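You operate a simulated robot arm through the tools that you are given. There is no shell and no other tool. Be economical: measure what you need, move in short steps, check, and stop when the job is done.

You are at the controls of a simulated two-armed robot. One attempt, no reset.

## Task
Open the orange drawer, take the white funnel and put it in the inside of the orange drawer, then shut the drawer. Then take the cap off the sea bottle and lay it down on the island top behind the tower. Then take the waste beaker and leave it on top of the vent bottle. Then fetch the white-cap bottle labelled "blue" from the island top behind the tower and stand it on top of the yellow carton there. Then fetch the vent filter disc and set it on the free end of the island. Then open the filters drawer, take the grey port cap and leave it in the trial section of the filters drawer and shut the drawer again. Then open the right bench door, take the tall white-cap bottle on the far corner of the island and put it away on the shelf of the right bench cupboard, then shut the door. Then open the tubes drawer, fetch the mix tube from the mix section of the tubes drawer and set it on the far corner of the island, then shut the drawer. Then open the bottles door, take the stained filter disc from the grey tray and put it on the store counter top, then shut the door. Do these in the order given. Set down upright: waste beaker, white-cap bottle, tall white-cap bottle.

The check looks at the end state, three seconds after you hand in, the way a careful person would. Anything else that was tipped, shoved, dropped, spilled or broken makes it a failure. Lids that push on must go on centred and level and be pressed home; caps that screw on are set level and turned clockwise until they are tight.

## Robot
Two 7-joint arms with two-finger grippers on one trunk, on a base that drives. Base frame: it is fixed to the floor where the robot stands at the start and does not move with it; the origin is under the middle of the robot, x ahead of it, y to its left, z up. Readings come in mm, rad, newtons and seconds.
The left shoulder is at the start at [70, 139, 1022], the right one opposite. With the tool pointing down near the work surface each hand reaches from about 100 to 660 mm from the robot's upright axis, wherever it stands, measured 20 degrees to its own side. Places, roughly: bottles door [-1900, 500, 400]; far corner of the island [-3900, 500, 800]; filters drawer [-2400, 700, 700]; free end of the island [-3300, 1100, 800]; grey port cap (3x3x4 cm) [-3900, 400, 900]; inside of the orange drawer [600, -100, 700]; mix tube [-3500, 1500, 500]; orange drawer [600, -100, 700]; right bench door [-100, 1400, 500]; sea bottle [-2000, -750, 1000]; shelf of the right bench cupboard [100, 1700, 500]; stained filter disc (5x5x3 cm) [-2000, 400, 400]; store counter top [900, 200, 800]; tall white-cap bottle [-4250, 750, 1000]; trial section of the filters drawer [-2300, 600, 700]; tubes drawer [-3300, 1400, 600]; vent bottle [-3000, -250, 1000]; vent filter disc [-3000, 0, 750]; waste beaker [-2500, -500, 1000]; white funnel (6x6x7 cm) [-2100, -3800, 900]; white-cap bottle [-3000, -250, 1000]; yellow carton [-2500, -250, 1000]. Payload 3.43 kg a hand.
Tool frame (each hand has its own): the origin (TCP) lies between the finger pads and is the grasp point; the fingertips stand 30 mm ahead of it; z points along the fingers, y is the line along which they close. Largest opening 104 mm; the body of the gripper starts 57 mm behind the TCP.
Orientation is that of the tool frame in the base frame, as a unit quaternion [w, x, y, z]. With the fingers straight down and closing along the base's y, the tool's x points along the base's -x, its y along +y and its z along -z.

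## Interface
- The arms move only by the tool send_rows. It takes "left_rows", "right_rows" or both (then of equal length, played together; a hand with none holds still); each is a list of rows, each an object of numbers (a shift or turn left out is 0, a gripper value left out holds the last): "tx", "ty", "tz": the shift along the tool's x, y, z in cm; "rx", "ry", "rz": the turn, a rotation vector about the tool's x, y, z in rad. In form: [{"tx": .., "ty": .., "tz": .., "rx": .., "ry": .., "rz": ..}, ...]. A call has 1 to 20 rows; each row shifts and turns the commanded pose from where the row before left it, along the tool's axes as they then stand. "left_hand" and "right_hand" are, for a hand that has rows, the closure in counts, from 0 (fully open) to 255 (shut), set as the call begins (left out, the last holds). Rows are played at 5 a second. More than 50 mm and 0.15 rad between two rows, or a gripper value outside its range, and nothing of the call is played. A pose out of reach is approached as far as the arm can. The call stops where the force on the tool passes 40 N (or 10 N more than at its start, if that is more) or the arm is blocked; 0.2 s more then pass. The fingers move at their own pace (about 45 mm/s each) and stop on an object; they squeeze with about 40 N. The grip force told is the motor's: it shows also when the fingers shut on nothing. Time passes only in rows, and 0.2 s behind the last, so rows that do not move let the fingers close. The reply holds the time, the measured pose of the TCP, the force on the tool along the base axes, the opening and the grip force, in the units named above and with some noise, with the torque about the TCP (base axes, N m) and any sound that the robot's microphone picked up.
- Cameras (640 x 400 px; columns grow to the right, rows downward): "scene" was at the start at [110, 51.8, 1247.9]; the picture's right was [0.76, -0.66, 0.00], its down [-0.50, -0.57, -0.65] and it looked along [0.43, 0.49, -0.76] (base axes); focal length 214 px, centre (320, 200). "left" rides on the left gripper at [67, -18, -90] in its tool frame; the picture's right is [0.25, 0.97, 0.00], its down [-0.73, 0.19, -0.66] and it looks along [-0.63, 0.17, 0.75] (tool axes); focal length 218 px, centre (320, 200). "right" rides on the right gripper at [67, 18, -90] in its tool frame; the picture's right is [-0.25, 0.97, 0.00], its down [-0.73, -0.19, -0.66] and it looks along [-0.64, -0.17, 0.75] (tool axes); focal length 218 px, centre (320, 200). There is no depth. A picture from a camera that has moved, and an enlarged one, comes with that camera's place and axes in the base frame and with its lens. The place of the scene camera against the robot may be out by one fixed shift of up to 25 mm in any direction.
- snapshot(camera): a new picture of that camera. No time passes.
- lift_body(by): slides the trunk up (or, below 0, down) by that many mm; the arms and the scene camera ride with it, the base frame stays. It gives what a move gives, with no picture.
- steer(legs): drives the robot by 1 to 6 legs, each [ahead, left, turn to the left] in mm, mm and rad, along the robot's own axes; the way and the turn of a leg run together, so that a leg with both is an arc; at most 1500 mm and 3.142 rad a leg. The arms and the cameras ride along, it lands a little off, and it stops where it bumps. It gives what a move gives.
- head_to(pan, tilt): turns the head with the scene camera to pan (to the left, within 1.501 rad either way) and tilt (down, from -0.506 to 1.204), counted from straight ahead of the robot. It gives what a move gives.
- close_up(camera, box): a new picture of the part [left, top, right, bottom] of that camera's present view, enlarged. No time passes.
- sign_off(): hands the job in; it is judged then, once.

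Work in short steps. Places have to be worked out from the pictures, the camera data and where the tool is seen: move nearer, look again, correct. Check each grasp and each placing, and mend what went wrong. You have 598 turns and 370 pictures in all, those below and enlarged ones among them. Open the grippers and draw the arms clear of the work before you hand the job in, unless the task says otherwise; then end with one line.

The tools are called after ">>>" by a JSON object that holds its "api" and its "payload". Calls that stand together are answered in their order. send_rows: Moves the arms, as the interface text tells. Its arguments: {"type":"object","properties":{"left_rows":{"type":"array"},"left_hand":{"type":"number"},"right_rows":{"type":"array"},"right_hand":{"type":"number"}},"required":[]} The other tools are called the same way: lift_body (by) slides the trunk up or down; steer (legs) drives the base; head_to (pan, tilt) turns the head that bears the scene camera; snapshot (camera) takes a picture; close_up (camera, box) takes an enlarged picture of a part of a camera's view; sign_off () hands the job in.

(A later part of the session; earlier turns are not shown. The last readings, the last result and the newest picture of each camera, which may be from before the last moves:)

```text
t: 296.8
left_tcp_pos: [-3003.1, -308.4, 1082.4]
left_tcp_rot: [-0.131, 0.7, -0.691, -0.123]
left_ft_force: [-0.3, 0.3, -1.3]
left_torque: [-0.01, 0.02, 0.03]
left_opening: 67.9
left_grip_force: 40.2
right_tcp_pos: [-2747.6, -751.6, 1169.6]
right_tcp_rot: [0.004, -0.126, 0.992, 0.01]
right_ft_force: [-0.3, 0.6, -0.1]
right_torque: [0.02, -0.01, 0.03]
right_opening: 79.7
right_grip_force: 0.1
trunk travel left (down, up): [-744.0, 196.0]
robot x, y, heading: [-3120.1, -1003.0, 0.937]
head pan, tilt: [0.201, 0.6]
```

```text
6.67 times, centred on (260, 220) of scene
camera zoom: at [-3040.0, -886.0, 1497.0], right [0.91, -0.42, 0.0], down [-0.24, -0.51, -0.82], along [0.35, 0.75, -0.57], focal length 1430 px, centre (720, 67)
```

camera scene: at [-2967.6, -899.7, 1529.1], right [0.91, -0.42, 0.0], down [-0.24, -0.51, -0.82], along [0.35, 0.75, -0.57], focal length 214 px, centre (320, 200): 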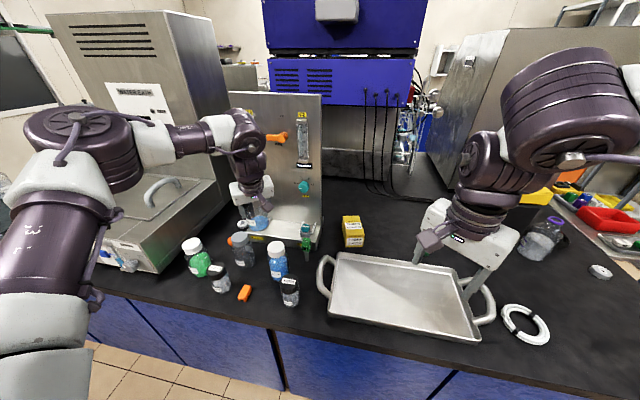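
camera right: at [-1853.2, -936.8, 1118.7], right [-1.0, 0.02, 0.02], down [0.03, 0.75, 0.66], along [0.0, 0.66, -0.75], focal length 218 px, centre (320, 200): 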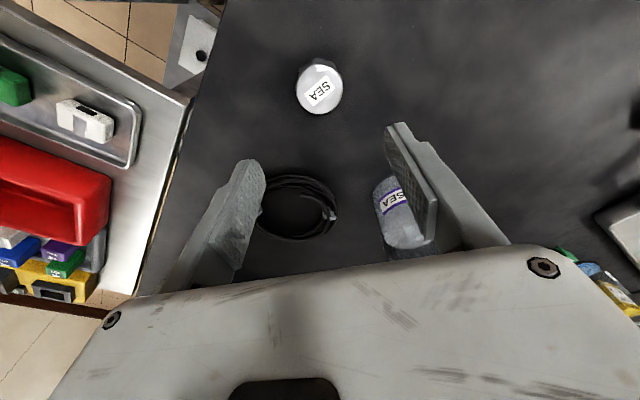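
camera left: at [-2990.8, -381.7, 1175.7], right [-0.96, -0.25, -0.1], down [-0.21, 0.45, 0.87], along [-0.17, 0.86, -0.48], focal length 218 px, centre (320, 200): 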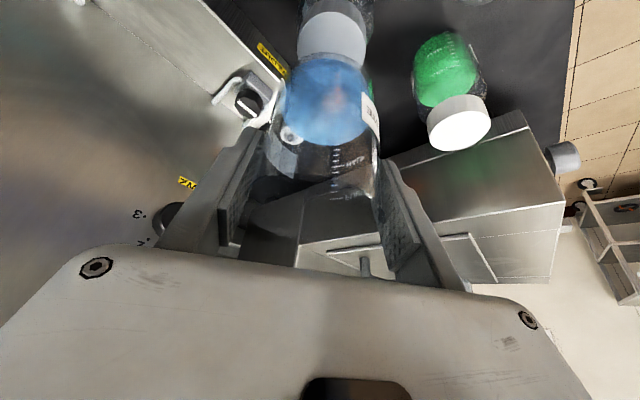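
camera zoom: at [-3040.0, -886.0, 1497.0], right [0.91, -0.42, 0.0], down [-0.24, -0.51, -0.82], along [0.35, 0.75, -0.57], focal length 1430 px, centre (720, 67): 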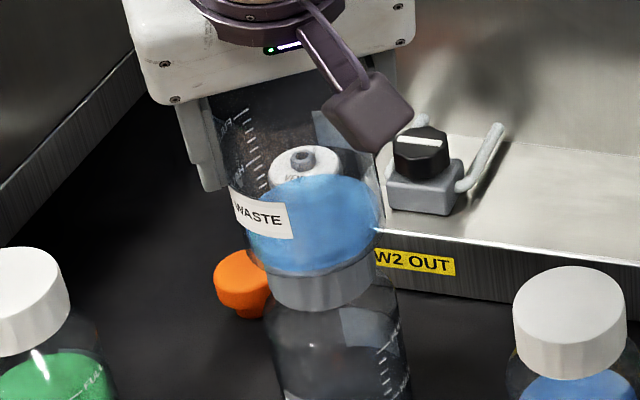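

No contact yet (-1.3 N weight only). Continue down.

>>> {"api": "lift_body", "payload": {"by": -5}}

>>> {"api": "lift_body", "payload": {"by": -4}}

>>> {"api": "close_up", "payload": {"camera": "scene", "box": [220, 190, 300, 250]}}

```text
t: 297.3
left_tcp_pos: [-3002.9, -307.8, 1077.0]
left_tcp_rot: [-0.131, 0.701, -0.69, -0.124]
left_ft_force: [-0.3, 0.6, -1.2]
left_torque: [0.03, -0.03, -0.01]
left_opening: 67.7
left_grip_force: 39.9
right_tcp_pos: [-2746.7, -751.3, 1164.2]
right_tcp_rot: [0.004, -0.126, 0.992, 0.011]
right_ft_force: [-0.8, 0.0, 0.3]
right_torque: [0.01, -0.03, -0.04]
right_opening: 79.5
right_grip_force: 0.1
trunk travel left (down, up): [-739.0, 201.0]
robot x, y, heading: [-3113.2, -1001.6, 0.935]
head pan, tilt: [0.201, 0.6]
```

```text
t: 297.8
left_tcp_pos: [-3003.1, -308.5, 1072.9]
left_tcp_rot: [-0.13, 0.7, -0.691, -0.123]
left_ft_force: [-0.3, 0.1, -1.1]
left_torque: [0.03, 0.02, 0.02]
left_opening: 67.9
left_grip_force: 39.7
right_tcp_pos: [-2747.7, -751.3, 1160.4]
right_tcp_rot: [0.004, -0.127, 0.992, 0.009]
right_ft_force: [0.3, 0.3, -0.1]
right_torque: [0.01, -0.02, -0.01]
right_opening: 79.4
right_grip_force: 0.1
trunk travel left (down, up): [-735.0, 205.0]
robot x, y, heading: [-3115.7, -1001.1, 0.933]
head pan, tilt: [0.201, 0.6]
```

```text
6.67 times, centred on (260, 220) of scene
camera zoom: at [-3039.9, -886.3, 1488.0], right [0.91, -0.42, 0.0], down [-0.24, -0.51, -0.82], along [0.35, 0.75, -0.57], focal length 1430 px, centre (720, 67)
```

zoom: 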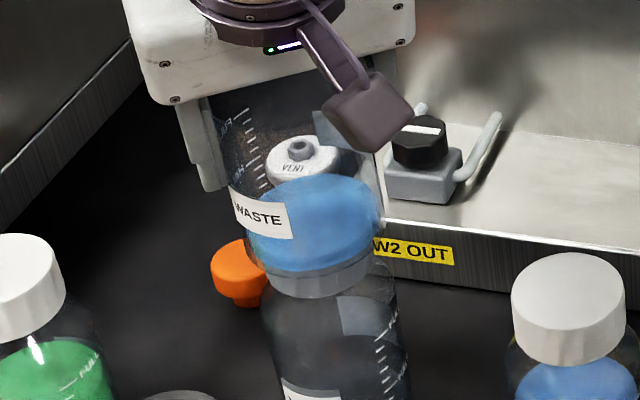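

Still no contact. A look from the left camera again will settle the remaining gap.

>>> {"api": "close_up", "payload": {"camera": "left", "box": [220, 0, 420, 150]}}

```text
2.67 times, centred on (320, 75) of left
camera zoom: at [-2986.6, -400.2, 1134.1], right [-0.96, -0.25, -0.1], down [-0.21, 0.45, 0.87], along [-0.17, 0.86, -0.48], focal length 582 px, centre (320, 533)
```

zoom: 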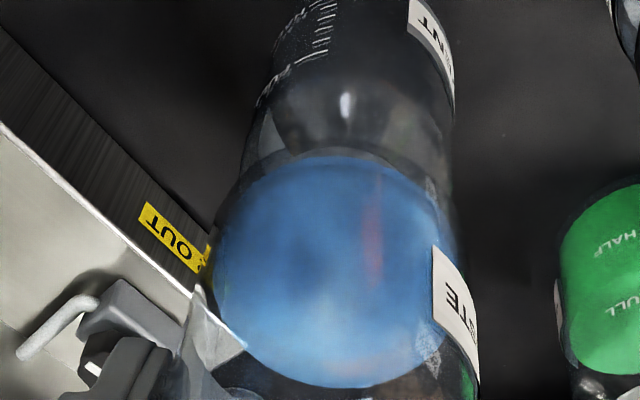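

Laterally the two align well, with an offset under 10 mm toward me. I'll keep lowering in 3 mm steps.

>>> {"api": "lift_body", "payload": {"by": -3}}

>>> {"api": "lift_body", "payload": {"by": -3}}

>>> {"api": "lift_body", "payload": {"by": -3}}

```text
t: 298.4
left_tcp_pos: [-3005.0, -308.3, 1072.1]
left_tcp_rot: [-0.132, 0.7, -0.691, -0.124]
left_ft_force: [-0.1, 0.4, 6.2]
left_torque: [0.09, 0.25, 0.03]
left_opening: 67.8
left_grip_force: 39.8
right_tcp_pos: [-2748.3, -752.3, 1158.0]
right_tcp_rot: [0.004, -0.127, 0.992, 0.01]
right_ft_force: [0.0, 0.0, -0.1]
right_torque: [-0.04, -0.03, 0.01]
right_opening: 79.7
right_grip_force: 0.0
trunk travel left (down, up): [-732.0, 208.0]
robot x, y, heading: [-3117.6, -999.5, 0.94]
head pan, tilt: [0.201, 0.6]
```

```text
t: 298.9
left_tcp_pos: [-3003.7, -309.9, 1071.3]
left_tcp_rot: [-0.133, 0.7, -0.691, -0.124]
left_ft_force: [-0.4, 0.9, 17.8]
left_torque: [0.24, 0.56, 0.0]
left_opening: 67.4
left_grip_force: 40.2
right_tcp_pos: [-2747.9, -754.3, 1155.6]
right_tcp_rot: [0.005, -0.126, 0.992, 0.012]
right_ft_force: [-0.2, -0.2, 0.6]
right_torque: [0.0, 0.01, 0.03]
right_opening: 79.5
right_grip_force: 0.0
trunk travel left (down, up): [-729.0, 211.0]
robot x, y, heading: [-3117.5, -1003.8, 0.938]
head pan, tilt: [0.201, 0.6]
```

```text
t: 299.4
left_tcp_pos: [-3003.7, -311.9, 1068.5]
left_tcp_rot: [-0.135, 0.7, -0.69, -0.125]
left_ft_force: [-1.2, 0.4, 30.4]
left_torque: [0.31, 0.76, 0.11]
left_opening: 67.1
left_grip_force: 39.5
right_tcp_pos: [-2747.8, -755.3, 1153.3]
right_tcp_rot: [0.005, -0.127, 0.992, 0.012]
right_ft_force: [-0.7, -0.2, 0.5]
right_torque: [0.03, -0.04, 0.03]
right_opening: 79.4
right_grip_force: 0.0
trunk travel left (down, up): [-726.0, 214.0]
robot x, y, heading: [-3113.1, -1001.1, 0.932]
head pan, tilt: [0.201, 0.6]
```

Contact began at TCP z≈1072. I'll ease back up 8 mm to remove the preload and then release.

>>> {"api": "lift_body", "payload": {"by": 7}}

>>> {"api": "close_up", "payload": {"camera": "scene", "box": [220, 190, 300, 250]}}

```text
t: 299.9
left_tcp_pos: [-3003.0, -309.7, 1069.8]
left_tcp_rot: [-0.128, 0.7, -0.691, -0.123]
left_ft_force: [0.5, 0.9, -0.9]
left_torque: [-0.01, -0.03, 0.01]
left_opening: 67.0
left_grip_force: 39.8
right_tcp_pos: [-2747.2, -751.7, 1158.8]
right_tcp_rot: [0.005, -0.126, 0.992, 0.011]
right_ft_force: [0.4, -0.6, -0.6]
right_torque: [-0.03, 0.01, -0.01]
right_opening: 79.8
right_grip_force: 0.1
trunk travel left (down, up): [-733.0, 207.0]
robot x, y, heading: [-3116.7, -1004.3, 0.937]
head pan, tilt: [0.201, 0.6]
```

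```text
6.67 times, centred on (260, 220) of scene
camera zoom: at [-3040.2, -887.1, 1485.7], right [0.91, -0.42, 0.0], down [-0.24, -0.51, -0.82], along [0.35, 0.75, -0.57], focal length 1430 px, centre (720, 67)
```

zoom: 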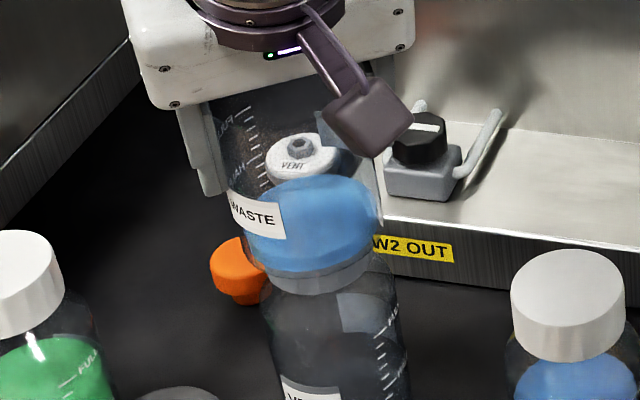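

Aligned within about 7 mm. I'll lower 2 mm to touch and open the fingers.

>>> {"api": "lift_body", "payload": {"by": -2}}

>>> {"api": "send_rows", "payload": {"left_rows": [{}, {}, {}], "left_hand": 60}}

>>> {"api": "close_up", "payload": {"camera": "scene", "box": [220, 190, 300, 250]}}

>>> {"api": "snapshot", "payload": {"camera": "left"}}

```text
t: 300.5
left_tcp_pos: [-3003.4, -308.1, 1069.0]
left_tcp_rot: [-0.131, 0.7, -0.691, -0.123]
left_ft_force: [0.1, -0.5, -0.4]
left_torque: [-0.03, 0.03, 0.0]
left_opening: 67.0
left_grip_force: 40.0
right_tcp_pos: [-2747.8, -752.0, 1157.2]
right_tcp_rot: [0.004, -0.126, 0.992, 0.01]
right_ft_force: [-0.5, 0.4, 0.7]
right_torque: [0.02, 0.01, 0.02]
right_opening: 79.8
right_grip_force: 0.2
trunk travel left (down, up): [-731.0, 209.0]
robot x, y, heading: [-3114.5, -999.7, 0.929]
head pan, tilt: [0.201, 0.6]
```

```text
t: 301.3
left_tcp_pos: [-3003.1, -308.0, 1069.7]
left_tcp_rot: [-0.132, 0.7, -0.691, -0.124]
left_ft_force: [0.2, 1.1, 0.1]
left_torque: [-0.02, -0.01, 0.0]
left_opening: 79.7
left_grip_force: 0.0
right_tcp_pos: [-2747.4, -752.2, 1157.2]
right_tcp_rot: [0.003, -0.126, 0.992, 0.011]
right_ft_force: [0.3, -0.6, -0.1]
right_torque: [0.04, -0.01, -0.02]
right_opening: 79.2
right_grip_force: 0.2
trunk travel left (down, up): [-731.0, 209.0]
robot x, y, heading: [-3115.4, -1000.3, 0.933]
head pan, tilt: [0.201, 0.6]
```

```text
6.67 times, centred on (260, 220) of scene
camera zoom: at [-3040.3, -886.8, 1484.1], right [0.91, -0.42, 0.0], down [-0.24, -0.51, -0.82], along [0.35, 0.75, -0.57], focal length 1430 px, centre (720, 67)
```

zoom: 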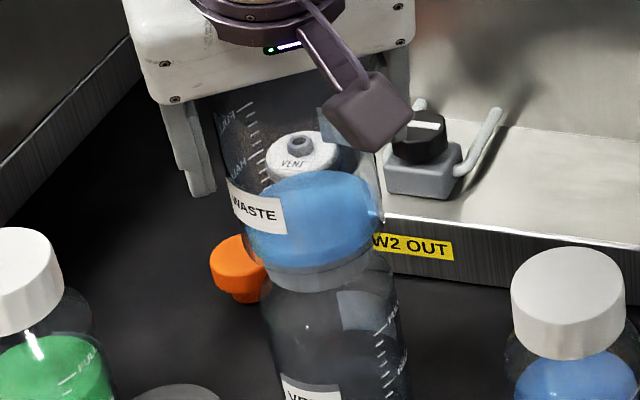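

```text
268 pictures are left
camera left: at [-2986.8, -400.7, 1130.5], right [-0.96, -0.25, -0.1], down [-0.21, 0.45, 0.87], along [-0.17, 0.86, -0.48], focal length 218 px, centre (320, 200)
```

left: 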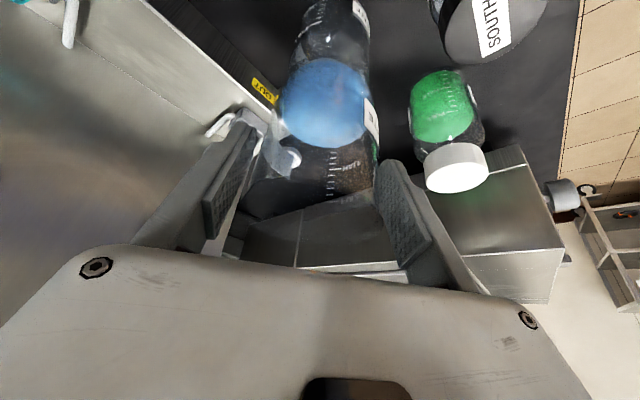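

The beaker stands on the vent bottle. I'll open wider and withdraw straight up.

>>> {"api": "send_rows", "payload": {"left_rows": [{}, {}], "left_hand": 15}}

>>> {"api": "lift_body", "payload": {"by": 110}}

>>> {"api": "snapshot", "payload": {"camera": "left"}}

```text
t: 301.9
left_tcp_pos: [-3003.2, -307.8, 1069.4]
left_tcp_rot: [-0.131, 0.7, -0.691, -0.124]
left_ft_force: [0.2, -0.4, -0.5]
left_torque: [0.02, 0.01, -0.03]
left_opening: 97.7
left_grip_force: 0.1
right_tcp_pos: [-2748.1, -752.3, 1156.9]
right_tcp_rot: [0.004, -0.126, 0.992, 0.01]
right_ft_force: [0.2, -0.6, -0.7]
right_torque: [-0.03, -0.03, -0.01]
right_opening: 79.5
right_grip_force: 0.0
trunk travel left (down, up): [-731.0, 209.0]
robot x, y, heading: [-3119.1, -1002.5, 0.934]
head pan, tilt: [0.201, 0.6]
```

```text
t: 303.3
left_tcp_pos: [-3003.3, -308.0, 1178.5]
left_tcp_rot: [-0.132, 0.7, -0.691, -0.124]
left_ft_force: [0.0, 0.1, 0.2]
left_torque: [0.03, -0.05, 0.01]
left_opening: 97.9
left_grip_force: 0.1
right_tcp_pos: [-2747.9, -751.7, 1266.0]
right_tcp_rot: [0.004, -0.126, 0.992, 0.01]
right_ft_force: [0.3, 0.2, 0.5]
right_torque: [-0.02, 0.01, 0.02]
right_opening: 79.6
right_grip_force: 0.1
trunk travel left (down, up): [-841.0, 99.0]
robot x, y, heading: [-3114.2, -999.1, 0.935]
head pan, tilt: [0.201, 0.6]
```

```text
267 pictures are left
camera left: at [-2986.8, -400.5, 1240.3], right [-0.96, -0.25, -0.1], down [-0.21, 0.45, 0.87], along [-0.17, 0.86, -0.48], focal length 218 px, centre (320, 200)
```

left: 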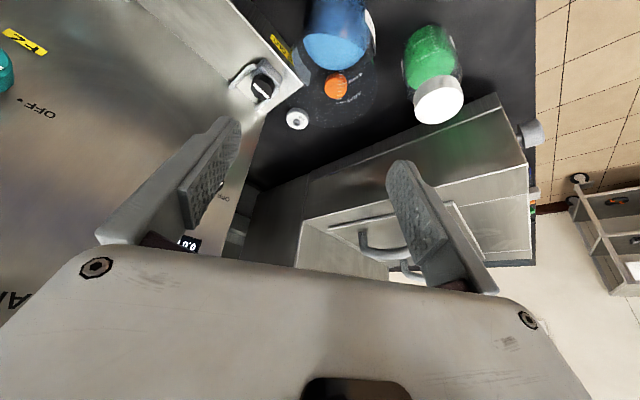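

The beaker is safely placed. Next, the BLUE bottle at about (-2890,-382): shift the base right 135 mm, then lower for a look.

>>> {"api": "steer", "payload": {"legs": [[8, -135, 0]]}}

>>> {"api": "lift_body", "payload": {"by": -80}}

>>> {"api": "snapshot", "payload": {"camera": "left"}}

>>> {"api": "snapshot", "payload": {"camera": "scene"}}

```text
t: 304.6
left_tcp_pos: [-2894.8, -380.4, 1178.4]
left_tcp_rot: [-0.132, 0.701, -0.691, -0.122]
left_ft_force: [-0.1, -0.1, 0.9]
left_torque: [0.0, -0.02, 0.0]
left_opening: 97.8
left_grip_force: 0.1
right_tcp_pos: [-2637.8, -823.2, 1267.3]
right_tcp_rot: [0.005, -0.127, 0.992, 0.009]
right_ft_force: [-0.4, -0.9, -0.3]
right_torque: [-0.01, -0.06, 0.0]
right_opening: 79.6
right_grip_force: 0.0
trunk travel left (down, up): [-841.0, 99.0]
robot x, y, heading: [-3003.2, -1073.8, 0.935]
head pan, tilt: [0.201, 0.6]
```

```text
t: 305.8
left_tcp_pos: [-2894.0, -381.5, 1098.6]
left_tcp_rot: [-0.131, 0.701, -0.69, -0.123]
left_ft_force: [0.2, 0.4, 0.7]
left_torque: [0.04, -0.05, -0.01]
left_opening: 97.8
left_grip_force: 0.1
right_tcp_pos: [-2636.9, -824.0, 1186.7]
right_tcp_rot: [0.004, -0.127, 0.992, 0.01]
right_ft_force: [0.2, -0.8, 0.0]
right_torque: [0.02, -0.03, -0.02]
right_opening: 79.7
right_grip_force: 0.0
trunk travel left (down, up): [-761.0, 179.0]
robot x, y, heading: [-3005.1, -1072.5, 0.942]
head pan, tilt: [0.201, 0.6]
```

```text
266 pictures are left
camera left: at [-2875.6, -473.4, 1160.4], right [-0.96, -0.25, -0.1], down [-0.21, 0.45, 0.87], along [-0.17, 0.86, -0.48], focal length 218 px, centre (320, 200)
```

left: 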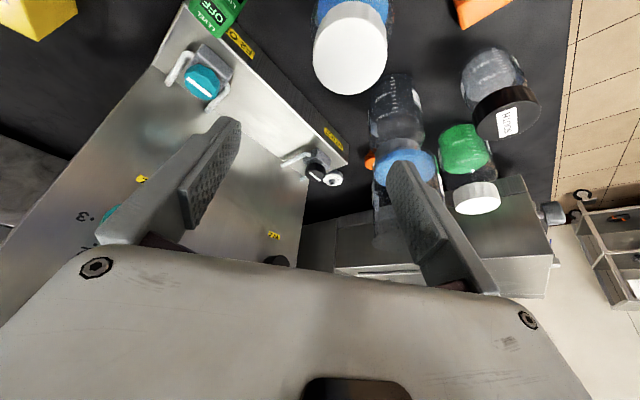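

```text
265 pictures are left
camera scene: at [-2928.2, -959.8, 1514.1], right [0.91, -0.42, 0.0], down [-0.24, -0.51, -0.82], along [0.35, 0.75, -0.57], focal length 214 px, centre (320, 200)
```

scene: 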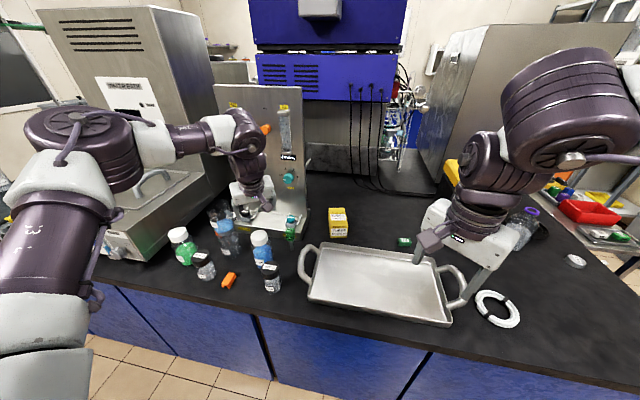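

The BLUE cap is at (-2900,-392). I'll correct 11 mm back and lower to straddle the bottle.

>>> {"api": "steer", "payload": {"legs": [[-11, 0, 0]]}}

>>> {"api": "lift_body", "payload": {"by": -75}}

>>> {"api": "snapshot", "payload": {"camera": "left"}}

```text
t: 306.5
left_tcp_pos: [-2897.5, -388.5, 1097.8]
left_tcp_rot: [-0.13, 0.701, -0.69, -0.124]
left_ft_force: [0.4, -0.2, -0.5]
left_torque: [-0.04, 0.0, 0.06]
left_opening: 98.0
left_grip_force: 0.0
right_tcp_pos: [-2639.3, -831.3, 1185.7]
right_tcp_rot: [0.003, -0.127, 0.992, 0.009]
right_ft_force: [0.2, -0.1, -0.2]
right_torque: [-0.02, 0.03, 0.0]
right_opening: 79.7
right_grip_force: 0.1
trunk travel left (down, up): [-761.0, 179.0]
robot x, y, heading: [-3011.2, -1081.8, 0.941]
head pan, tilt: [0.201, 0.6]
```

```text
t: 307.6
left_tcp_pos: [-2899.4, -391.0, 1023.4]
left_tcp_rot: [-0.131, 0.701, -0.69, -0.123]
left_ft_force: [0.3, 0.3, -0.4]
left_torque: [0.01, -0.02, 0.0]
left_opening: 97.8
left_grip_force: 0.1
right_tcp_pos: [-2641.6, -832.6, 1110.0]
right_tcp_rot: [0.004, -0.127, 0.992, 0.01]
right_ft_force: [0.2, -0.5, -0.3]
right_torque: [0.02, 0.01, 0.0]
right_opening: 79.7
right_grip_force: 0.1
trunk travel left (down, up): [-686.0, 254.0]
robot x, y, heading: [-3008.0, -1082.3, 0.939]
head pan, tilt: [0.201, 0.6]
```

```text
264 pictures are left
camera left: at [-2881.4, -482.3, 1085.3], right [-0.96, -0.25, -0.1], down [-0.21, 0.45, 0.87], along [-0.17, 0.86, -0.48], focal length 218 px, centre (320, 200)
```

left: 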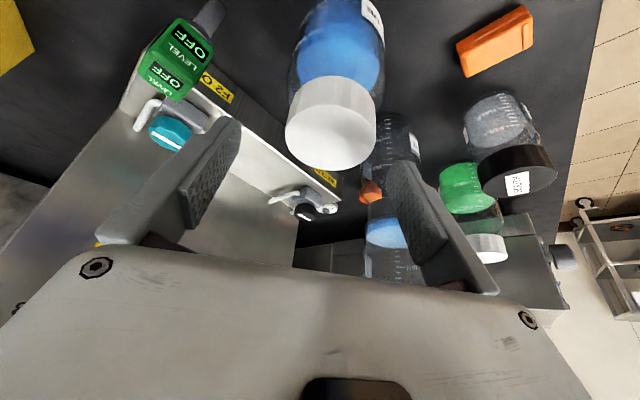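

Well centred. Lower 77 mm to TCP z≈946 and close on the body.

>>> {"api": "lift_body", "payload": {"by": -60}}

>>> {"api": "lift_body", "payload": {"by": -15}}

>>> {"api": "send_rows", "payload": {"left_rows": [{}, {}, {}, {}], "left_hand": 255}}

>>> {"api": "snapshot", "payload": {"camera": "left"}}

```text
t: 308.6
left_tcp_pos: [-2898.2, -389.4, 965.2]
left_tcp_rot: [-0.132, 0.701, -0.69, -0.124]
left_ft_force: [0.1, -0.2, -0.2]
left_torque: [-0.03, -0.02, -0.03]
left_opening: 97.6
left_grip_force: 0.1
right_tcp_pos: [-2642.1, -833.5, 1052.2]
right_tcp_rot: [0.004, -0.127, 0.992, 0.01]
right_ft_force: [-0.5, -0.1, 0.1]
right_torque: [0.01, -0.02, 0.01]
right_opening: 79.7
right_grip_force: 0.1
trunk travel left (down, up): [-626.0, 314.0]
robot x, y, heading: [-3008.0, -1084.5, 0.938]
head pan, tilt: [0.201, 0.6]
```

```text
t: 309.3
left_tcp_pos: [-2898.9, -390.7, 950.1]
left_tcp_rot: [-0.131, 0.701, -0.69, -0.124]
left_ft_force: [0.0, -0.2, 0.3]
left_torque: [0.03, -0.01, -0.01]
left_opening: 98.0
left_grip_force: 0.0
right_tcp_pos: [-2642.1, -832.7, 1037.5]
right_tcp_rot: [0.004, -0.127, 0.992, 0.009]
right_ft_force: [0.8, 0.3, -0.2]
right_torque: [0.01, 0.01, 0.01]
right_opening: 79.5
right_grip_force: 0.1
trunk travel left (down, up): [-611.0, 329.0]
robot x, y, heading: [-3009.4, -1080.3, 0.937]
head pan, tilt: [0.201, 0.6]
```

```text
t: 310.3
left_tcp_pos: [-2899.0, -389.7, 949.1]
left_tcp_rot: [-0.131, 0.7, -0.691, -0.123]
left_ft_force: [-0.7, 0.6, -0.1]
left_torque: [0.04, 0.15, -0.01]
left_opening: 68.5
left_grip_force: 40.1
right_tcp_pos: [-2642.3, -832.2, 1036.8]
right_tcp_rot: [0.004, -0.127, 0.992, 0.011]
right_ft_force: [0.8, -0.1, 0.6]
right_torque: [-0.01, -0.02, -0.01]
right_opening: 79.7
right_grip_force: 0.0
trunk travel left (down, up): [-611.0, 329.0]
robot x, y, heading: [-3012.2, -1086.6, 0.937]
head pan, tilt: [0.201, 0.6]
```

```text
263 pictures are left
camera left: at [-2881.8, -482.2, 1010.0], right [-0.96, -0.25, -0.1], down [-0.21, 0.45, 0.87], along [-0.17, 0.86, -0.48], focal length 218 px, centre (320, 200)
```

left: 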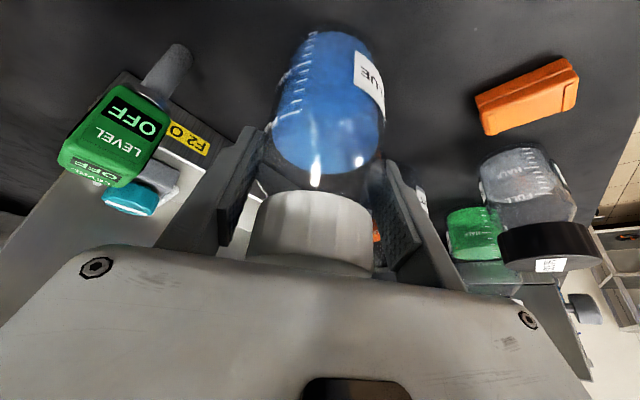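

Gripped on the body (68.5 mm). Lift and check.

>>> {"api": "lift_body", "payload": {"by": 150}}

>>> {"api": "snapshot", "payload": {"camera": "left"}}

>>> {"api": "snapshot", "payload": {"camera": "scene"}}

```text
t: 312.0
left_tcp_pos: [-2898.8, -388.9, 1099.4]
left_tcp_rot: [-0.13, 0.701, -0.69, -0.124]
left_ft_force: [-0.1, 0.8, -3.9]
left_torque: [-0.04, 0.05, 0.02]
left_opening: 68.4
left_grip_force: 40.0
right_tcp_pos: [-2643.0, -833.3, 1186.8]
right_tcp_rot: [0.004, -0.127, 0.992, 0.01]
right_ft_force: [0.3, -0.3, -1.0]
right_torque: [-0.03, -0.01, 0.01]
right_opening: 79.6
right_grip_force: 0.2
trunk travel left (down, up): [-761.0, 179.0]
robot x, y, heading: [-3012.6, -1077.7, 0.934]
head pan, tilt: [0.201, 0.6]
```

```text
262 pictures are left
camera left: at [-2881.5, -481.8, 1159.8], right [-0.96, -0.25, -0.1], down [-0.21, 0.45, 0.87], along [-0.17, 0.86, -0.48], focal length 218 px, centre (320, 200)
```

left: 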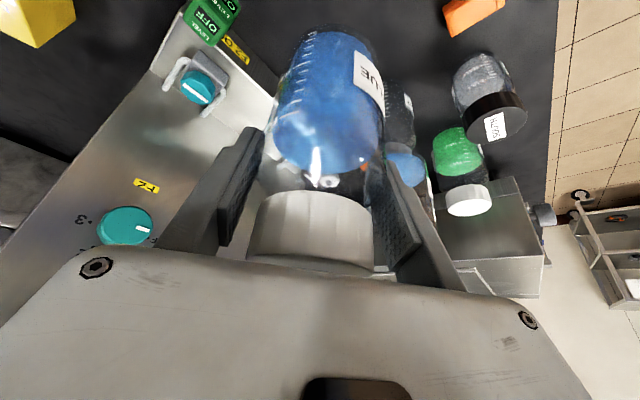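

```text
261 pictures are left
camera scene: at [-2933.9, -968.1, 1514.0], right [0.91, -0.42, 0.0], down [-0.24, -0.51, -0.82], along [0.35, 0.75, -0.57], focal length 214 px, centre (320, 200)
```

scene: 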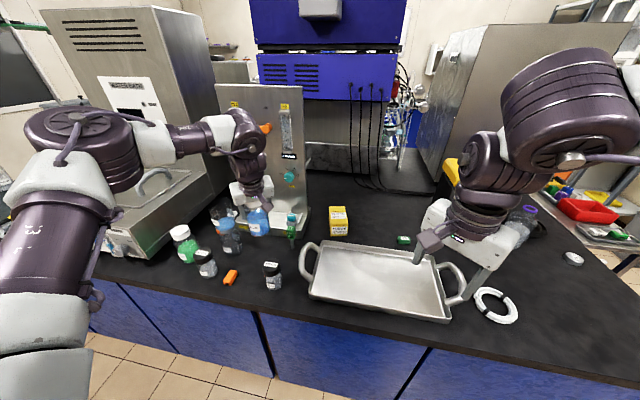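

The bottle hangs upright. The carton lies deeper in, so I'll shift right and move close to the bench to test how far the arm can extend.

>>> {"api": "steer", "payload": {"legs": [[0, -150, 0], [185, 0, 0]]}}

>>> {"api": "snapshot", "payload": {"camera": "left"}}

```text
t: 314.5
left_tcp_pos: [-2676.8, -329.8, 1101.5]
left_tcp_rot: [-0.132, 0.702, -0.688, -0.124]
left_ft_force: [-0.1, -0.1, -3.1]
left_torque: [0.01, -0.01, -0.04]
left_opening: 68.6
left_grip_force: 39.9
right_tcp_pos: [-2418.6, -772.5, 1187.7]
right_tcp_rot: [0.005, -0.13, 0.991, 0.012]
right_ft_force: [0.5, -0.3, 0.5]
right_torque: [0.05, 0.0, 0.02]
right_opening: 79.9
right_grip_force: 0.0
trunk travel left (down, up): [-761.0, 179.0]
robot x, y, heading: [-2783.3, -1022.9, 0.945]
head pan, tilt: [0.201, 0.6]
```

```text
260 pictures are left
camera left: at [-2659.9, -422.5, 1161.6], right [-0.96, -0.25, -0.1], down [-0.21, 0.44, 0.87], along [-0.17, 0.86, -0.48], focal length 218 px, centre (320, 200)
```

left: 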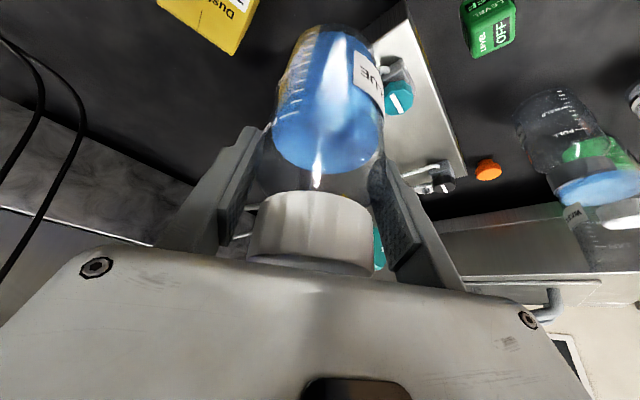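

The carton is reachable after all (corner seen near (-2575,-261)). I'll move right 98 and ahead 25 and look again.

>>> {"api": "steer", "payload": {"legs": [[25, -98, 0]]}}

>>> {"api": "snapshot", "payload": {"camera": "left"}}

>>> {"api": "snapshot", "payload": {"camera": "scene"}}

```text
t: 315.6
left_tcp_pos: [-2588.7, -362.4, 1098.8]
left_tcp_rot: [-0.131, 0.704, -0.687, -0.123]
left_ft_force: [0.3, -0.1, -4.7]
left_torque: [-0.04, -0.02, 0.0]
left_opening: 68.5
left_grip_force: 40.1
right_tcp_pos: [-2329.6, -804.2, 1187.1]
right_tcp_rot: [0.006, -0.13, 0.991, 0.009]
right_ft_force: [0.2, 0.5, -0.1]
right_torque: [0.02, -0.02, 0.01]
right_opening: 79.6
right_grip_force: 0.2
trunk travel left (down, up): [-761.0, 179.0]
robot x, y, heading: [-2694.6, -1055.9, 0.944]
head pan, tilt: [0.201, 0.6]
```

```text
259 pictures are left
camera left: at [-2571.2, -455.3, 1159.9], right [-0.96, -0.26, -0.1], down [-0.21, 0.45, 0.87], along [-0.18, 0.86, -0.48], focal length 218 px, centre (320, 200)
```

left: 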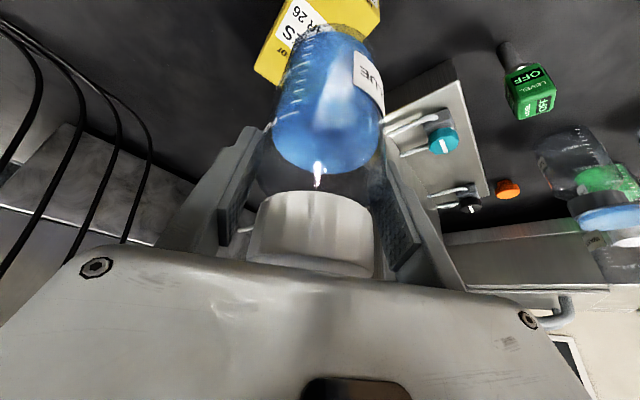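

```text
258 pictures are left
camera scene: at [-2621.0, -941.9, 1514.1], right [0.91, -0.41, 0.0], down [-0.23, -0.52, -0.82], along [0.34, 0.75, -0.57], focal length 214 px, centre (320, 200)
```

scene: 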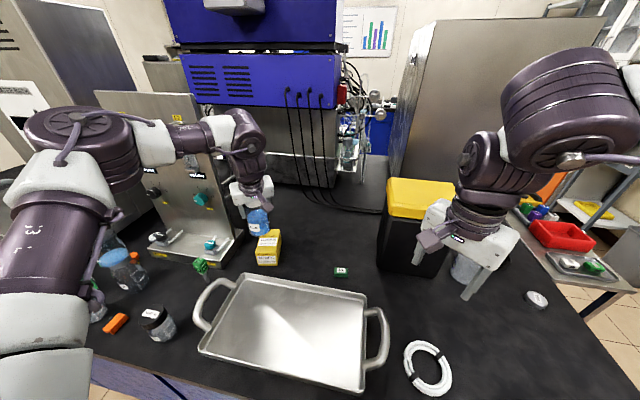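

Carton centre ≈ (-2571,-328). I need about 22 mm more ahead; I'll do 12 mm with the base and the rest with the arm.

>>> {"api": "steer", "payload": {"legs": [[12, 0, 0]]}}

>>> {"api": "send_rows", "payload": {"left_rows": [{"tx": -0.7, "tz": 0.3, "ty": -0.5}, {"tx": -0.7, "tz": 0.3, "ty": -0.5}]}}

>>> {"api": "close_up", "payload": {"camera": "scene", "box": [220, 190, 300, 250]}}

```text
t: 316.4
left_tcp_pos: [-2578.4, -358.5, 1101.9]
left_tcp_rot: [-0.131, 0.703, -0.688, -0.125]
left_ft_force: [0.4, 0.1, -3.7]
left_torque: [0.01, -0.02, -0.01]
left_opening: 68.2
left_grip_force: 39.7
right_tcp_pos: [-2320.2, -799.8, 1187.6]
right_tcp_rot: [0.005, -0.131, 0.991, 0.012]
right_ft_force: [-0.3, -0.4, 0.1]
right_torque: [0.06, 0.0, -0.02]
right_opening: 79.6
right_grip_force: 0.0
trunk travel left (down, up): [-761.0, 179.0]
robot x, y, heading: [-2686.1, -1050.5, 0.939]
head pan, tilt: [0.201, 0.6]
```

```text
t: 317.0
left_tcp_pos: [-2575.0, -343.4, 1100.3]
left_tcp_rot: [-0.131, 0.703, -0.688, -0.123]
left_ft_force: [1.0, -0.2, -3.8]
left_torque: [-0.01, 0.01, 0.02]
left_opening: 68.5
left_grip_force: 39.9
left hand out of reach, approached as far as the arm can: row 2
right_tcp_pos: [-2318.7, -798.6, 1186.8]
right_tcp_rot: [0.004, -0.13, 0.991, 0.01]
right_ft_force: [0.0, 0.3, -0.2]
right_torque: [-0.01, -0.01, 0.02]
right_opening: 79.6
right_grip_force: 0.0
trunk travel left (down, up): [-761.0, 179.0]
robot x, y, heading: [-2686.6, -1045.1, 0.943]
head pan, tilt: [0.201, 0.6]
```

```text
6.67 times, centred on (260, 220) of scene
camera zoom: at [-2610.6, -935.6, 1514.2], right [0.91, -0.42, 0.0], down [-0.23, -0.51, -0.83], along [0.34, 0.75, -0.56], focal length 1430 px, centre (720, 67)
```

zoom: 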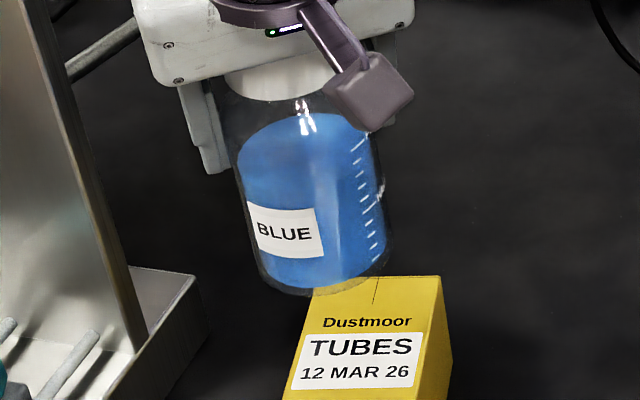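

I need the whole carton in view to judge the landing point.

>>> {"api": "close_up", "payload": {"camera": "scene", "box": [220, 200, 316, 260]}}

>>> {"api": "snapshot", "payload": {"camera": "left"}}

```text
6.67 times, centred on (268, 230) of scene
camera zoom: at [-2610.6, -935.6, 1514.2], right [0.91, -0.42, 0.0], down [-0.23, -0.51, -0.83], along [0.34, 0.75, -0.56], focal length 1430 px, centre (667, 0)
```

zoom: 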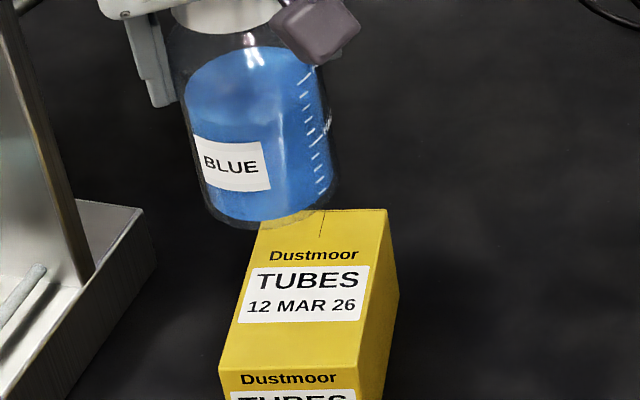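

```text
255 pictures are left
camera left: at [-2557.4, -435.4, 1160.8], right [-0.96, -0.25, -0.1], down [-0.21, 0.44, 0.87], along [-0.18, 0.86, -0.48], focal length 218 px, centre (320, 200)
```

left: 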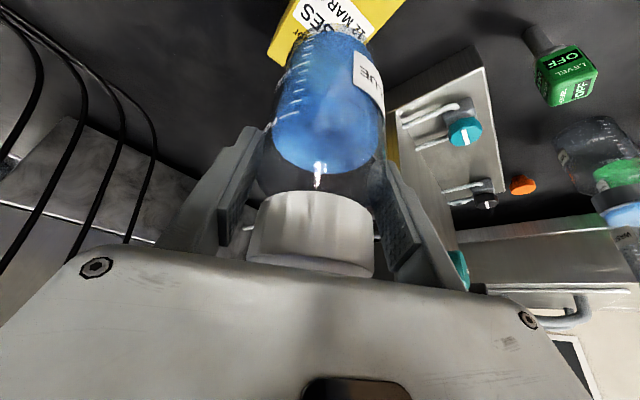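

Predicted landing is about 24 mm near and 6 mm left of the carton's centre. I'll correct 10 mm ahead and 6 mm right, then lower.

>>> {"api": "steer", "payload": {"legs": [[10, -6, 0]]}}

>>> {"api": "lift_body", "payload": {"by": -65}}

>>> {"api": "close_up", "payload": {"camera": "scene", "box": [220, 200, 316, 260]}}

```text
t: 317.7
left_tcp_pos: [-2576.5, -341.9, 1098.7]
left_tcp_rot: [-0.13, 0.704, -0.687, -0.123]
left_ft_force: [-0.5, 0.4, -4.4]
left_torque: [-0.01, -0.02, 0.03]
left_opening: 68.3
left_grip_force: 39.8
right_tcp_pos: [-2320.2, -796.2, 1186.8]
right_tcp_rot: [0.004, -0.132, 0.991, 0.01]
right_ft_force: [-0.7, -0.2, 0.2]
right_torque: [0.0, -0.02, -0.01]
right_opening: 79.7
right_grip_force: 0.0
trunk travel left (down, up): [-761.0, 179.0]
robot x, y, heading: [-2683.7, -1049.3, 0.945]
head pan, tilt: [0.201, 0.6]
stopped in leg 1: the robot was blocked; the commanded pose is now the measured one
```

```text
t: 318.7
left_tcp_pos: [-2575.6, -342.3, 1034.5]
left_tcp_rot: [-0.131, 0.704, -0.687, -0.123]
left_ft_force: [-0.3, -0.9, -4.4]
left_torque: [-0.01, 0.05, -0.03]
left_opening: 68.5
left_grip_force: 40.4
right_tcp_pos: [-2318.9, -796.9, 1122.3]
right_tcp_rot: [0.005, -0.132, 0.991, 0.01]
right_ft_force: [-0.1, 0.2, 0.4]
right_torque: [0.02, -0.01, -0.03]
right_opening: 80.0
right_grip_force: 0.0
trunk travel left (down, up): [-696.0, 244.0]
robot x, y, heading: [-2685.1, -1046.6, 0.947]
head pan, tilt: [0.201, 0.6]
```

```text
6.67 times, centred on (268, 230) of scene
camera zoom: at [-2610.3, -934.7, 1449.1], right [0.91, -0.41, 0.0], down [-0.23, -0.51, -0.82], along [0.34, 0.75, -0.57], focal length 1430 px, centre (667, 0)
```

zoom: 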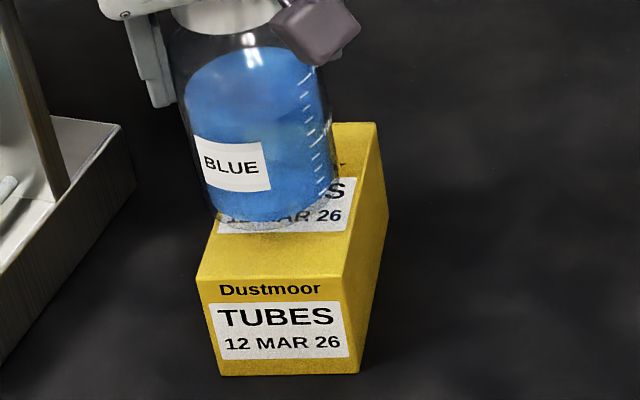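

The base can't go nearer, but the landing point is fully supported except ~5 mm on the left. I'll shift right 7 mm and lower to contact.

>>> {"api": "steer", "payload": {"legs": [[0, -7, 0]]}}

>>> {"api": "lift_body", "payload": {"by": -15}}

>>> {"api": "lift_body", "payload": {"by": -5}}

>>> {"api": "close_up", "payload": {"camera": "scene", "box": [220, 200, 316, 260]}}

```text
t: 319.5
left_tcp_pos: [-2571.6, -346.5, 1032.6]
left_tcp_rot: [-0.131, 0.704, -0.688, -0.122]
left_ft_force: [0.0, 0.5, -4.2]
left_torque: [-0.02, -0.04, -0.03]
left_opening: 68.4
left_grip_force: 40.3
right_tcp_pos: [-2314.8, -799.3, 1120.9]
right_tcp_rot: [0.004, -0.132, 0.991, 0.01]
right_ft_force: [0.6, 0.9, 0.0]
right_torque: [-0.04, -0.01, 0.03]
right_opening: 79.6
right_grip_force: 0.0
trunk travel left (down, up): [-696.0, 244.0]
robot x, y, heading: [-2679.4, -1058.4, 0.946]
head pan, tilt: [0.201, 0.6]
```

```text
t: 320.1
left_tcp_pos: [-2571.2, -348.1, 1020.7]
left_tcp_rot: [-0.133, 0.704, -0.687, -0.124]
left_ft_force: [-1.0, -0.9, 9.8]
left_torque: [-0.14, 0.43, 0.02]
left_opening: 68.2
left_grip_force: 39.9
right_tcp_pos: [-2313.7, -801.3, 1106.5]
right_tcp_rot: [0.006, -0.132, 0.991, 0.011]
right_ft_force: [-0.6, 0.1, 0.3]
right_torque: [-0.01, -0.05, 0.01]
right_opening: 79.6
right_grip_force: 0.0
trunk travel left (down, up): [-681.0, 259.0]
robot x, y, heading: [-2677.5, -1055.3, 0.944]
head pan, tilt: [0.201, 0.6]
```

```text
t: 320.6
left_tcp_pos: [-2570.1, -348.4, 1017.8]
left_tcp_rot: [-0.133, 0.704, -0.686, -0.125]
left_ft_force: [-1.8, 4.3, 29.8]
left_torque: [0.06, 0.95, -0.11]
left_opening: 68.7
left_grip_force: 40.1
right_tcp_pos: [-2313.6, -804.4, 1103.3]
right_tcp_rot: [0.005, -0.133, 0.991, 0.012]
right_ft_force: [-0.1, 0.1, -0.5]
right_torque: [0.0, -0.01, -0.01]
right_opening: 79.7
right_grip_force: 0.0
trunk travel left (down, up): [-676.0, 264.0]
robot x, y, heading: [-2680.8, -1054.5, 0.938]
head pan, tilt: [0.201, 0.6]
```

```text
6.67 times, centred on (268, 230) of scene
camera zoom: at [-2605.3, -942.5, 1429.7], right [0.91, -0.41, 0.0], down [-0.23, -0.51, -0.83], along [0.34, 0.75, -0.56], focal length 1430 px, centre (667, 0)
```

zoom: 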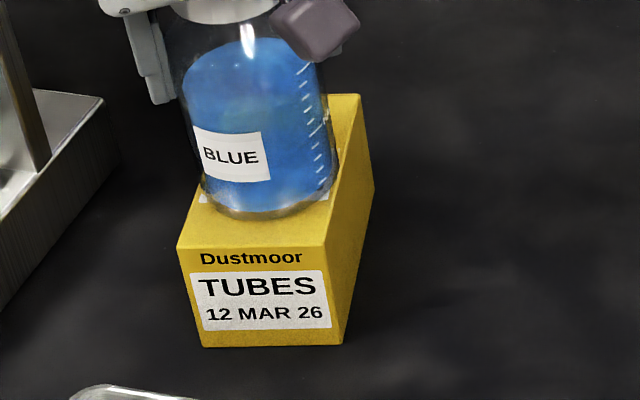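

It rests on the carton. Remove the preload and release.

>>> {"api": "lift_body", "payload": {"by": 5}}

>>> {"api": "send_rows", "payload": {"left_rows": [{}, {}, {}, {}], "left_hand": 20}}

>>> {"api": "lift_body", "payload": {"by": 90}}

>>> {"api": "snapshot", "payload": {"camera": "scene"}}

```text
t: 321.2
left_tcp_pos: [-2571.1, -348.8, 1018.2]
left_tcp_rot: [-0.13, 0.704, -0.687, -0.124]
left_ft_force: [1.7, 3.3, 6.1]
left_torque: [0.32, 0.08, -0.12]
left_opening: 68.1
left_grip_force: 39.9
right_tcp_pos: [-2313.5, -803.2, 1106.5]
right_tcp_rot: [0.004, -0.132, 0.991, 0.011]
right_ft_force: [-0.5, 0.2, -0.1]
right_torque: [-0.01, -0.03, -0.01]
right_opening: 79.4
right_grip_force: 0.0
trunk travel left (down, up): [-681.0, 259.0]
robot x, y, heading: [-2682.5, -1054.8, 0.94]
head pan, tilt: [0.201, 0.6]
```

```text
t: 322.2
left_tcp_pos: [-2571.3, -346.4, 1019.5]
left_tcp_rot: [-0.131, 0.704, -0.687, -0.123]
left_ft_force: [-0.1, 0.8, -0.3]
left_torque: [0.0, 0.0, 0.02]
left_opening: 95.9
left_grip_force: 0.2
right_tcp_pos: [-2313.9, -800.8, 1106.7]
right_tcp_rot: [0.004, -0.133, 0.991, 0.009]
right_ft_force: [-0.5, -0.3, 0.2]
right_torque: [0.01, 0.01, 0.01]
right_opening: 79.7
right_grip_force: 0.0
trunk travel left (down, up): [-681.0, 259.0]
robot x, y, heading: [-2679.1, -1050.3, 0.949]
head pan, tilt: [0.201, 0.6]
```

```text
t: 323.4
left_tcp_pos: [-2571.0, -346.1, 1108.8]
left_tcp_rot: [-0.131, 0.704, -0.687, -0.123]
left_ft_force: [0.6, -0.5, 0.1]
left_torque: [-0.02, -0.02, -0.02]
left_opening: 95.9
left_grip_force: 0.1
right_tcp_pos: [-2312.3, -802.2, 1196.9]
right_tcp_rot: [0.003, -0.131, 0.991, 0.01]
right_ft_force: [0.2, 0.1, -0.3]
right_torque: [0.0, 0.01, 0.01]
right_opening: 79.4
right_grip_force: 0.0
trunk travel left (down, up): [-771.0, 169.0]
robot x, y, heading: [-2679.5, -1056.3, 0.94]
head pan, tilt: [0.201, 0.6]
```

```text
252 pictures are left
camera scene: at [-2604.5, -939.0, 1524.1], right [0.91, -0.41, 0.0], down [-0.23, -0.51, -0.82], along [0.34, 0.75, -0.57], focal length 214 px, centre (320, 200)
```

scene: 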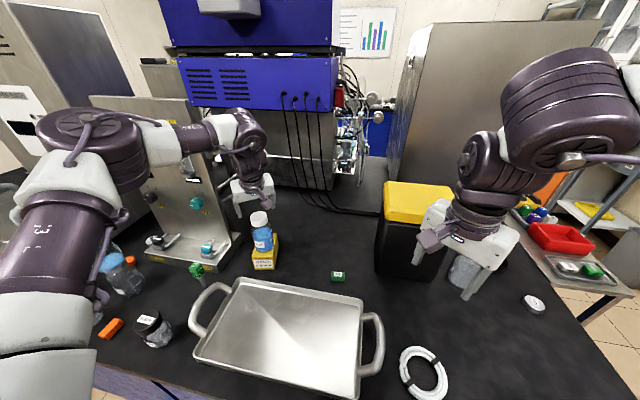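

Blue is standing on the carton. Next is the vent filter disc, tucked beside the panel's left end; I'll approach it with the robot turned so the hand leans away from the panel. First retreat and reset the left hand's yaw.

>>> {"api": "lift_body", "payload": {"by": 60}}

>>> {"api": "steer", "payload": {"legs": [[-330, 0, 0]]}}

>>> {"api": "send_rows", "payload": {"left_rows": [{"tx": 3.5, "tz": -1}, {"tx": 3.5, "tz": -1}, {"tx": 3.5, "tz": -1}, {"tx": 3, "ty": 2, "tz": -1}, {"ty": 3}, {"ty": 3}, {"rz": 0.13}, {"rz": 0.13}, {"rz": 0.13}, {"rz": 0.13}, {"rz": 0.13}], "left_hand": 40}}

>>> {"api": "steer", "payload": {"legs": [[0, 1000, 0], [0, 0, -1.24]]}}

>>> {"api": "head_to", "payload": {"pan": 1.1, "tilt": 0.6}}

>>> {"api": "snapshot", "payload": {"camera": "scene"}}

```text
t: 324.4
left_tcp_pos: [-2569.9, -346.9, 1169.2]
left_tcp_rot: [-0.131, 0.705, -0.686, -0.124]
left_ft_force: [-0.2, 0.2, -0.3]
left_torque: [0.02, -0.01, 0.0]
left_opening: 95.8
left_grip_force: 0.1
right_tcp_pos: [-2313.6, -800.3, 1256.5]
right_tcp_rot: [0.004, -0.133, 0.991, 0.01]
right_ft_force: [0.1, 0.2, 0.3]
right_torque: [0.0, -0.02, 0.02]
right_opening: 79.5
right_grip_force: 0.1
trunk travel left (down, up): [-831.0, 109.0]
robot x, y, heading: [-2681.9, -1049.9, 0.943]
head pan, tilt: [0.201, 0.6]
```

```text
t: 326.6
left_tcp_pos: [-2764.7, -610.6, 1167.2]
left_tcp_rot: [-0.13, 0.705, -0.686, -0.123]
left_ft_force: [0.6, 0.0, 0.7]
left_torque: [0.02, 0.02, 0.01]
left_opening: 95.9
left_grip_force: 0.1
right_tcp_pos: [-2505.7, -1064.8, 1255.9]
right_tcp_rot: [0.003, -0.134, 0.991, 0.009]
right_ft_force: [-0.2, 0.8, -0.1]
right_torque: [-0.01, 0.0, -0.02]
right_opening: 79.5
right_grip_force: 0.1
trunk travel left (down, up): [-831.0, 109.0]
robot x, y, heading: [-2873.8, -1321.0, 0.948]
head pan, tilt: [0.201, 0.6]
```

```text
t: 329.0
left_tcp_pos: [-2850.0, -639.8, 1189.7]
left_tcp_rot: [0.083, -0.447, 0.876, 0.159]
left_ft_force: [-0.5, -0.3, -0.1]
left_torque: [0.0, -0.01, -0.01]
left_opening: 87.7
left_grip_force: 0.1
left hand out of reach, approached as far as the arm can: row 1, 2, 3, 4
right_tcp_pos: [-2507.3, -1066.4, 1256.4]
right_tcp_rot: [0.004, -0.134, 0.991, 0.01]
right_ft_force: [0.1, 0.1, 0.4]
right_torque: [0.01, 0.01, -0.01]
right_opening: 79.7
right_grip_force: 0.0
trunk travel left (down, up): [-831.0, 109.0]
robot x, y, heading: [-2871.7, -1317.6, 0.945]
head pan, tilt: [0.201, 0.6]
```

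```text
t: 337.3
left_tcp_pos: [-3026.9, -549.2, 1190.0]
left_tcp_rot: [0.161, 0.148, 0.972, 0.079]
left_ft_force: [-0.1, 0.0, 0.3]
left_torque: [-0.01, 0.02, 0.03]
left_opening: 87.6
left_grip_force: 0.0
right_tcp_pos: [-3323.1, -1008.6, 1257.2]
right_tcp_rot: [0.01, 0.471, 0.882, 0.007]
right_ft_force: [-0.2, -1.2, 0.3]
right_torque: [0.04, 0.0, -0.01]
right_opening: 79.5
right_grip_force: 0.0
trunk travel left (down, up): [-831.0, 109.0]
robot x, y, heading: [-3678.4, -741.3, -0.303]
head pan, tilt: [0.201, 0.6]
```

```text
t: 338.5
left_tcp_pos: [-3026.1, -548.5, 1188.7]
left_tcp_rot: [0.161, 0.148, 0.973, 0.079]
left_ft_force: [0.0, 0.1, 1.3]
left_torque: [-0.01, 0.01, 0.02]
left_opening: 87.7
left_grip_force: 0.0
right_tcp_pos: [-3322.0, -1009.3, 1256.6]
right_tcp_rot: [0.01, 0.471, 0.882, 0.006]
right_ft_force: [0.4, -0.1, -0.3]
right_torque: [-0.01, 0.02, -0.02]
right_opening: 79.6
right_grip_force: 0.0
trunk travel left (down, up): [-831.0, 109.0]
robot x, y, heading: [-3677.5, -739.6, -0.303]
head pan, tilt: [1.1, 0.6]
```

```text
251 pictures are left
camera scene: at [-3559.9, -701.5, 1584.1], right [0.72, -0.7, 0.0], down [-0.4, -0.4, -0.82], along [0.58, 0.59, -0.57], focal length 214 px, centre (320, 200)
```

scene: 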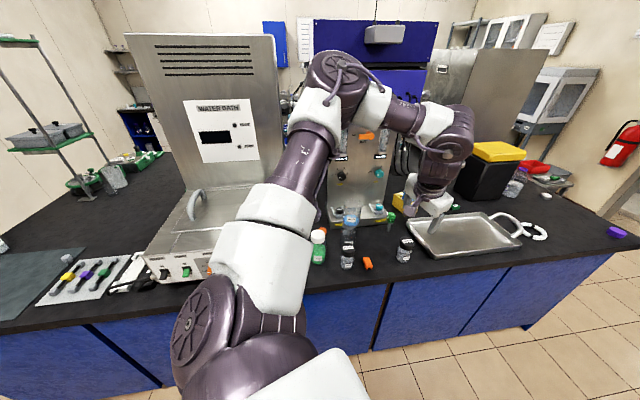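

The left hand needs its roll levelled and to move back-left within the robot frame before I come closer.

>>> {"api": "send_rows", "payload": {"left_rows": [{"rx": 0.105}, {"rx": 0.105}, {"tx": 3.4, "ty": 2.8, "tz": -1.1}, {"tx": 3.4, "ty": 2.8, "tz": -1.1}, {"tx": 3.4, "ty": 2.8, "tz": -1.1}, {"tx": 3.4, "ty": 2.8, "tz": -1.1}, {"tx": 3.4, "ty": 2.8, "tz": -1.1}, {"tx": 3.4, "ty": 2.8, "tz": -1.1}]}}

>>> {"api": "snapshot", "payload": {"camera": "left"}}

>>> {"api": "snapshot", "payload": {"camera": "scene"}}

```text
t: 340.3
left_tcp_pos: [-3176.8, -319.4, 1191.2]
left_tcp_rot: [0.144, 0.165, 0.975, -0.023]
left_ft_force: [-0.7, 0.6, 0.2]
left_torque: [-0.01, -0.03, -0.01]
left_opening: 87.8
left_grip_force: 0.1
right_tcp_pos: [-3324.0, -1007.5, 1256.5]
right_tcp_rot: [0.01, 0.471, 0.882, 0.006]
right_ft_force: [0.1, 0.5, 1.1]
right_torque: [-0.01, -0.02, -0.03]
right_opening: 79.5
right_grip_force: 0.0
trunk travel left (down, up): [-831.0, 109.0]
robot x, y, heading: [-3677.8, -742.3, -0.301]
head pan, tilt: [1.1, 0.6]
```

```text
250 pictures are left
camera left: at [-3267.7, -304.1, 1257.9], right [0.09, 0.99, -0.07], down [0.54, 0.01, 0.84], along [0.84, -0.11, -0.54], focal length 218 px, centre (320, 200)
```

left: 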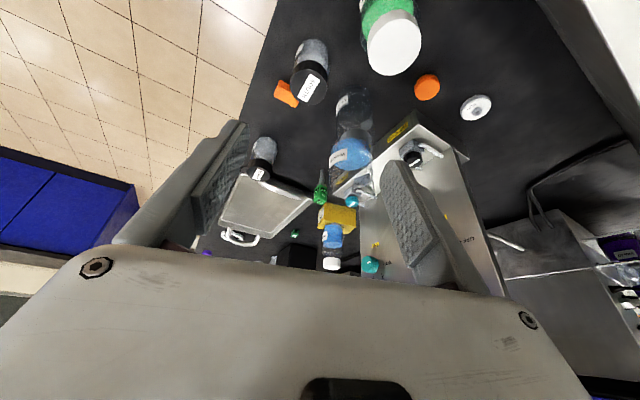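

```text
249 pictures are left
camera scene: at [-3561.6, -699.8, 1584.2], right [0.72, -0.7, 0.0], down [-0.39, -0.41, -0.82], along [0.58, 0.59, -0.57], focal length 214 px, centre (320, 200)
```

scene: 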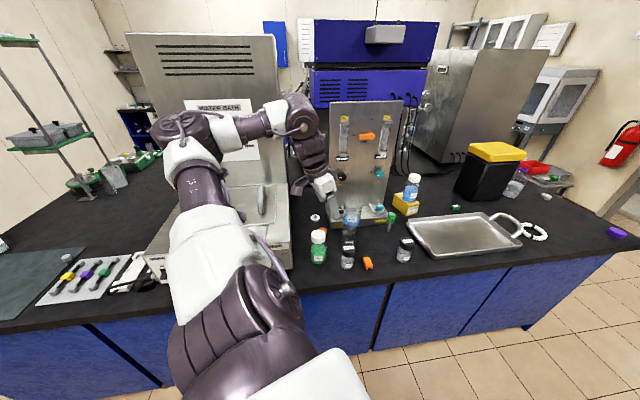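

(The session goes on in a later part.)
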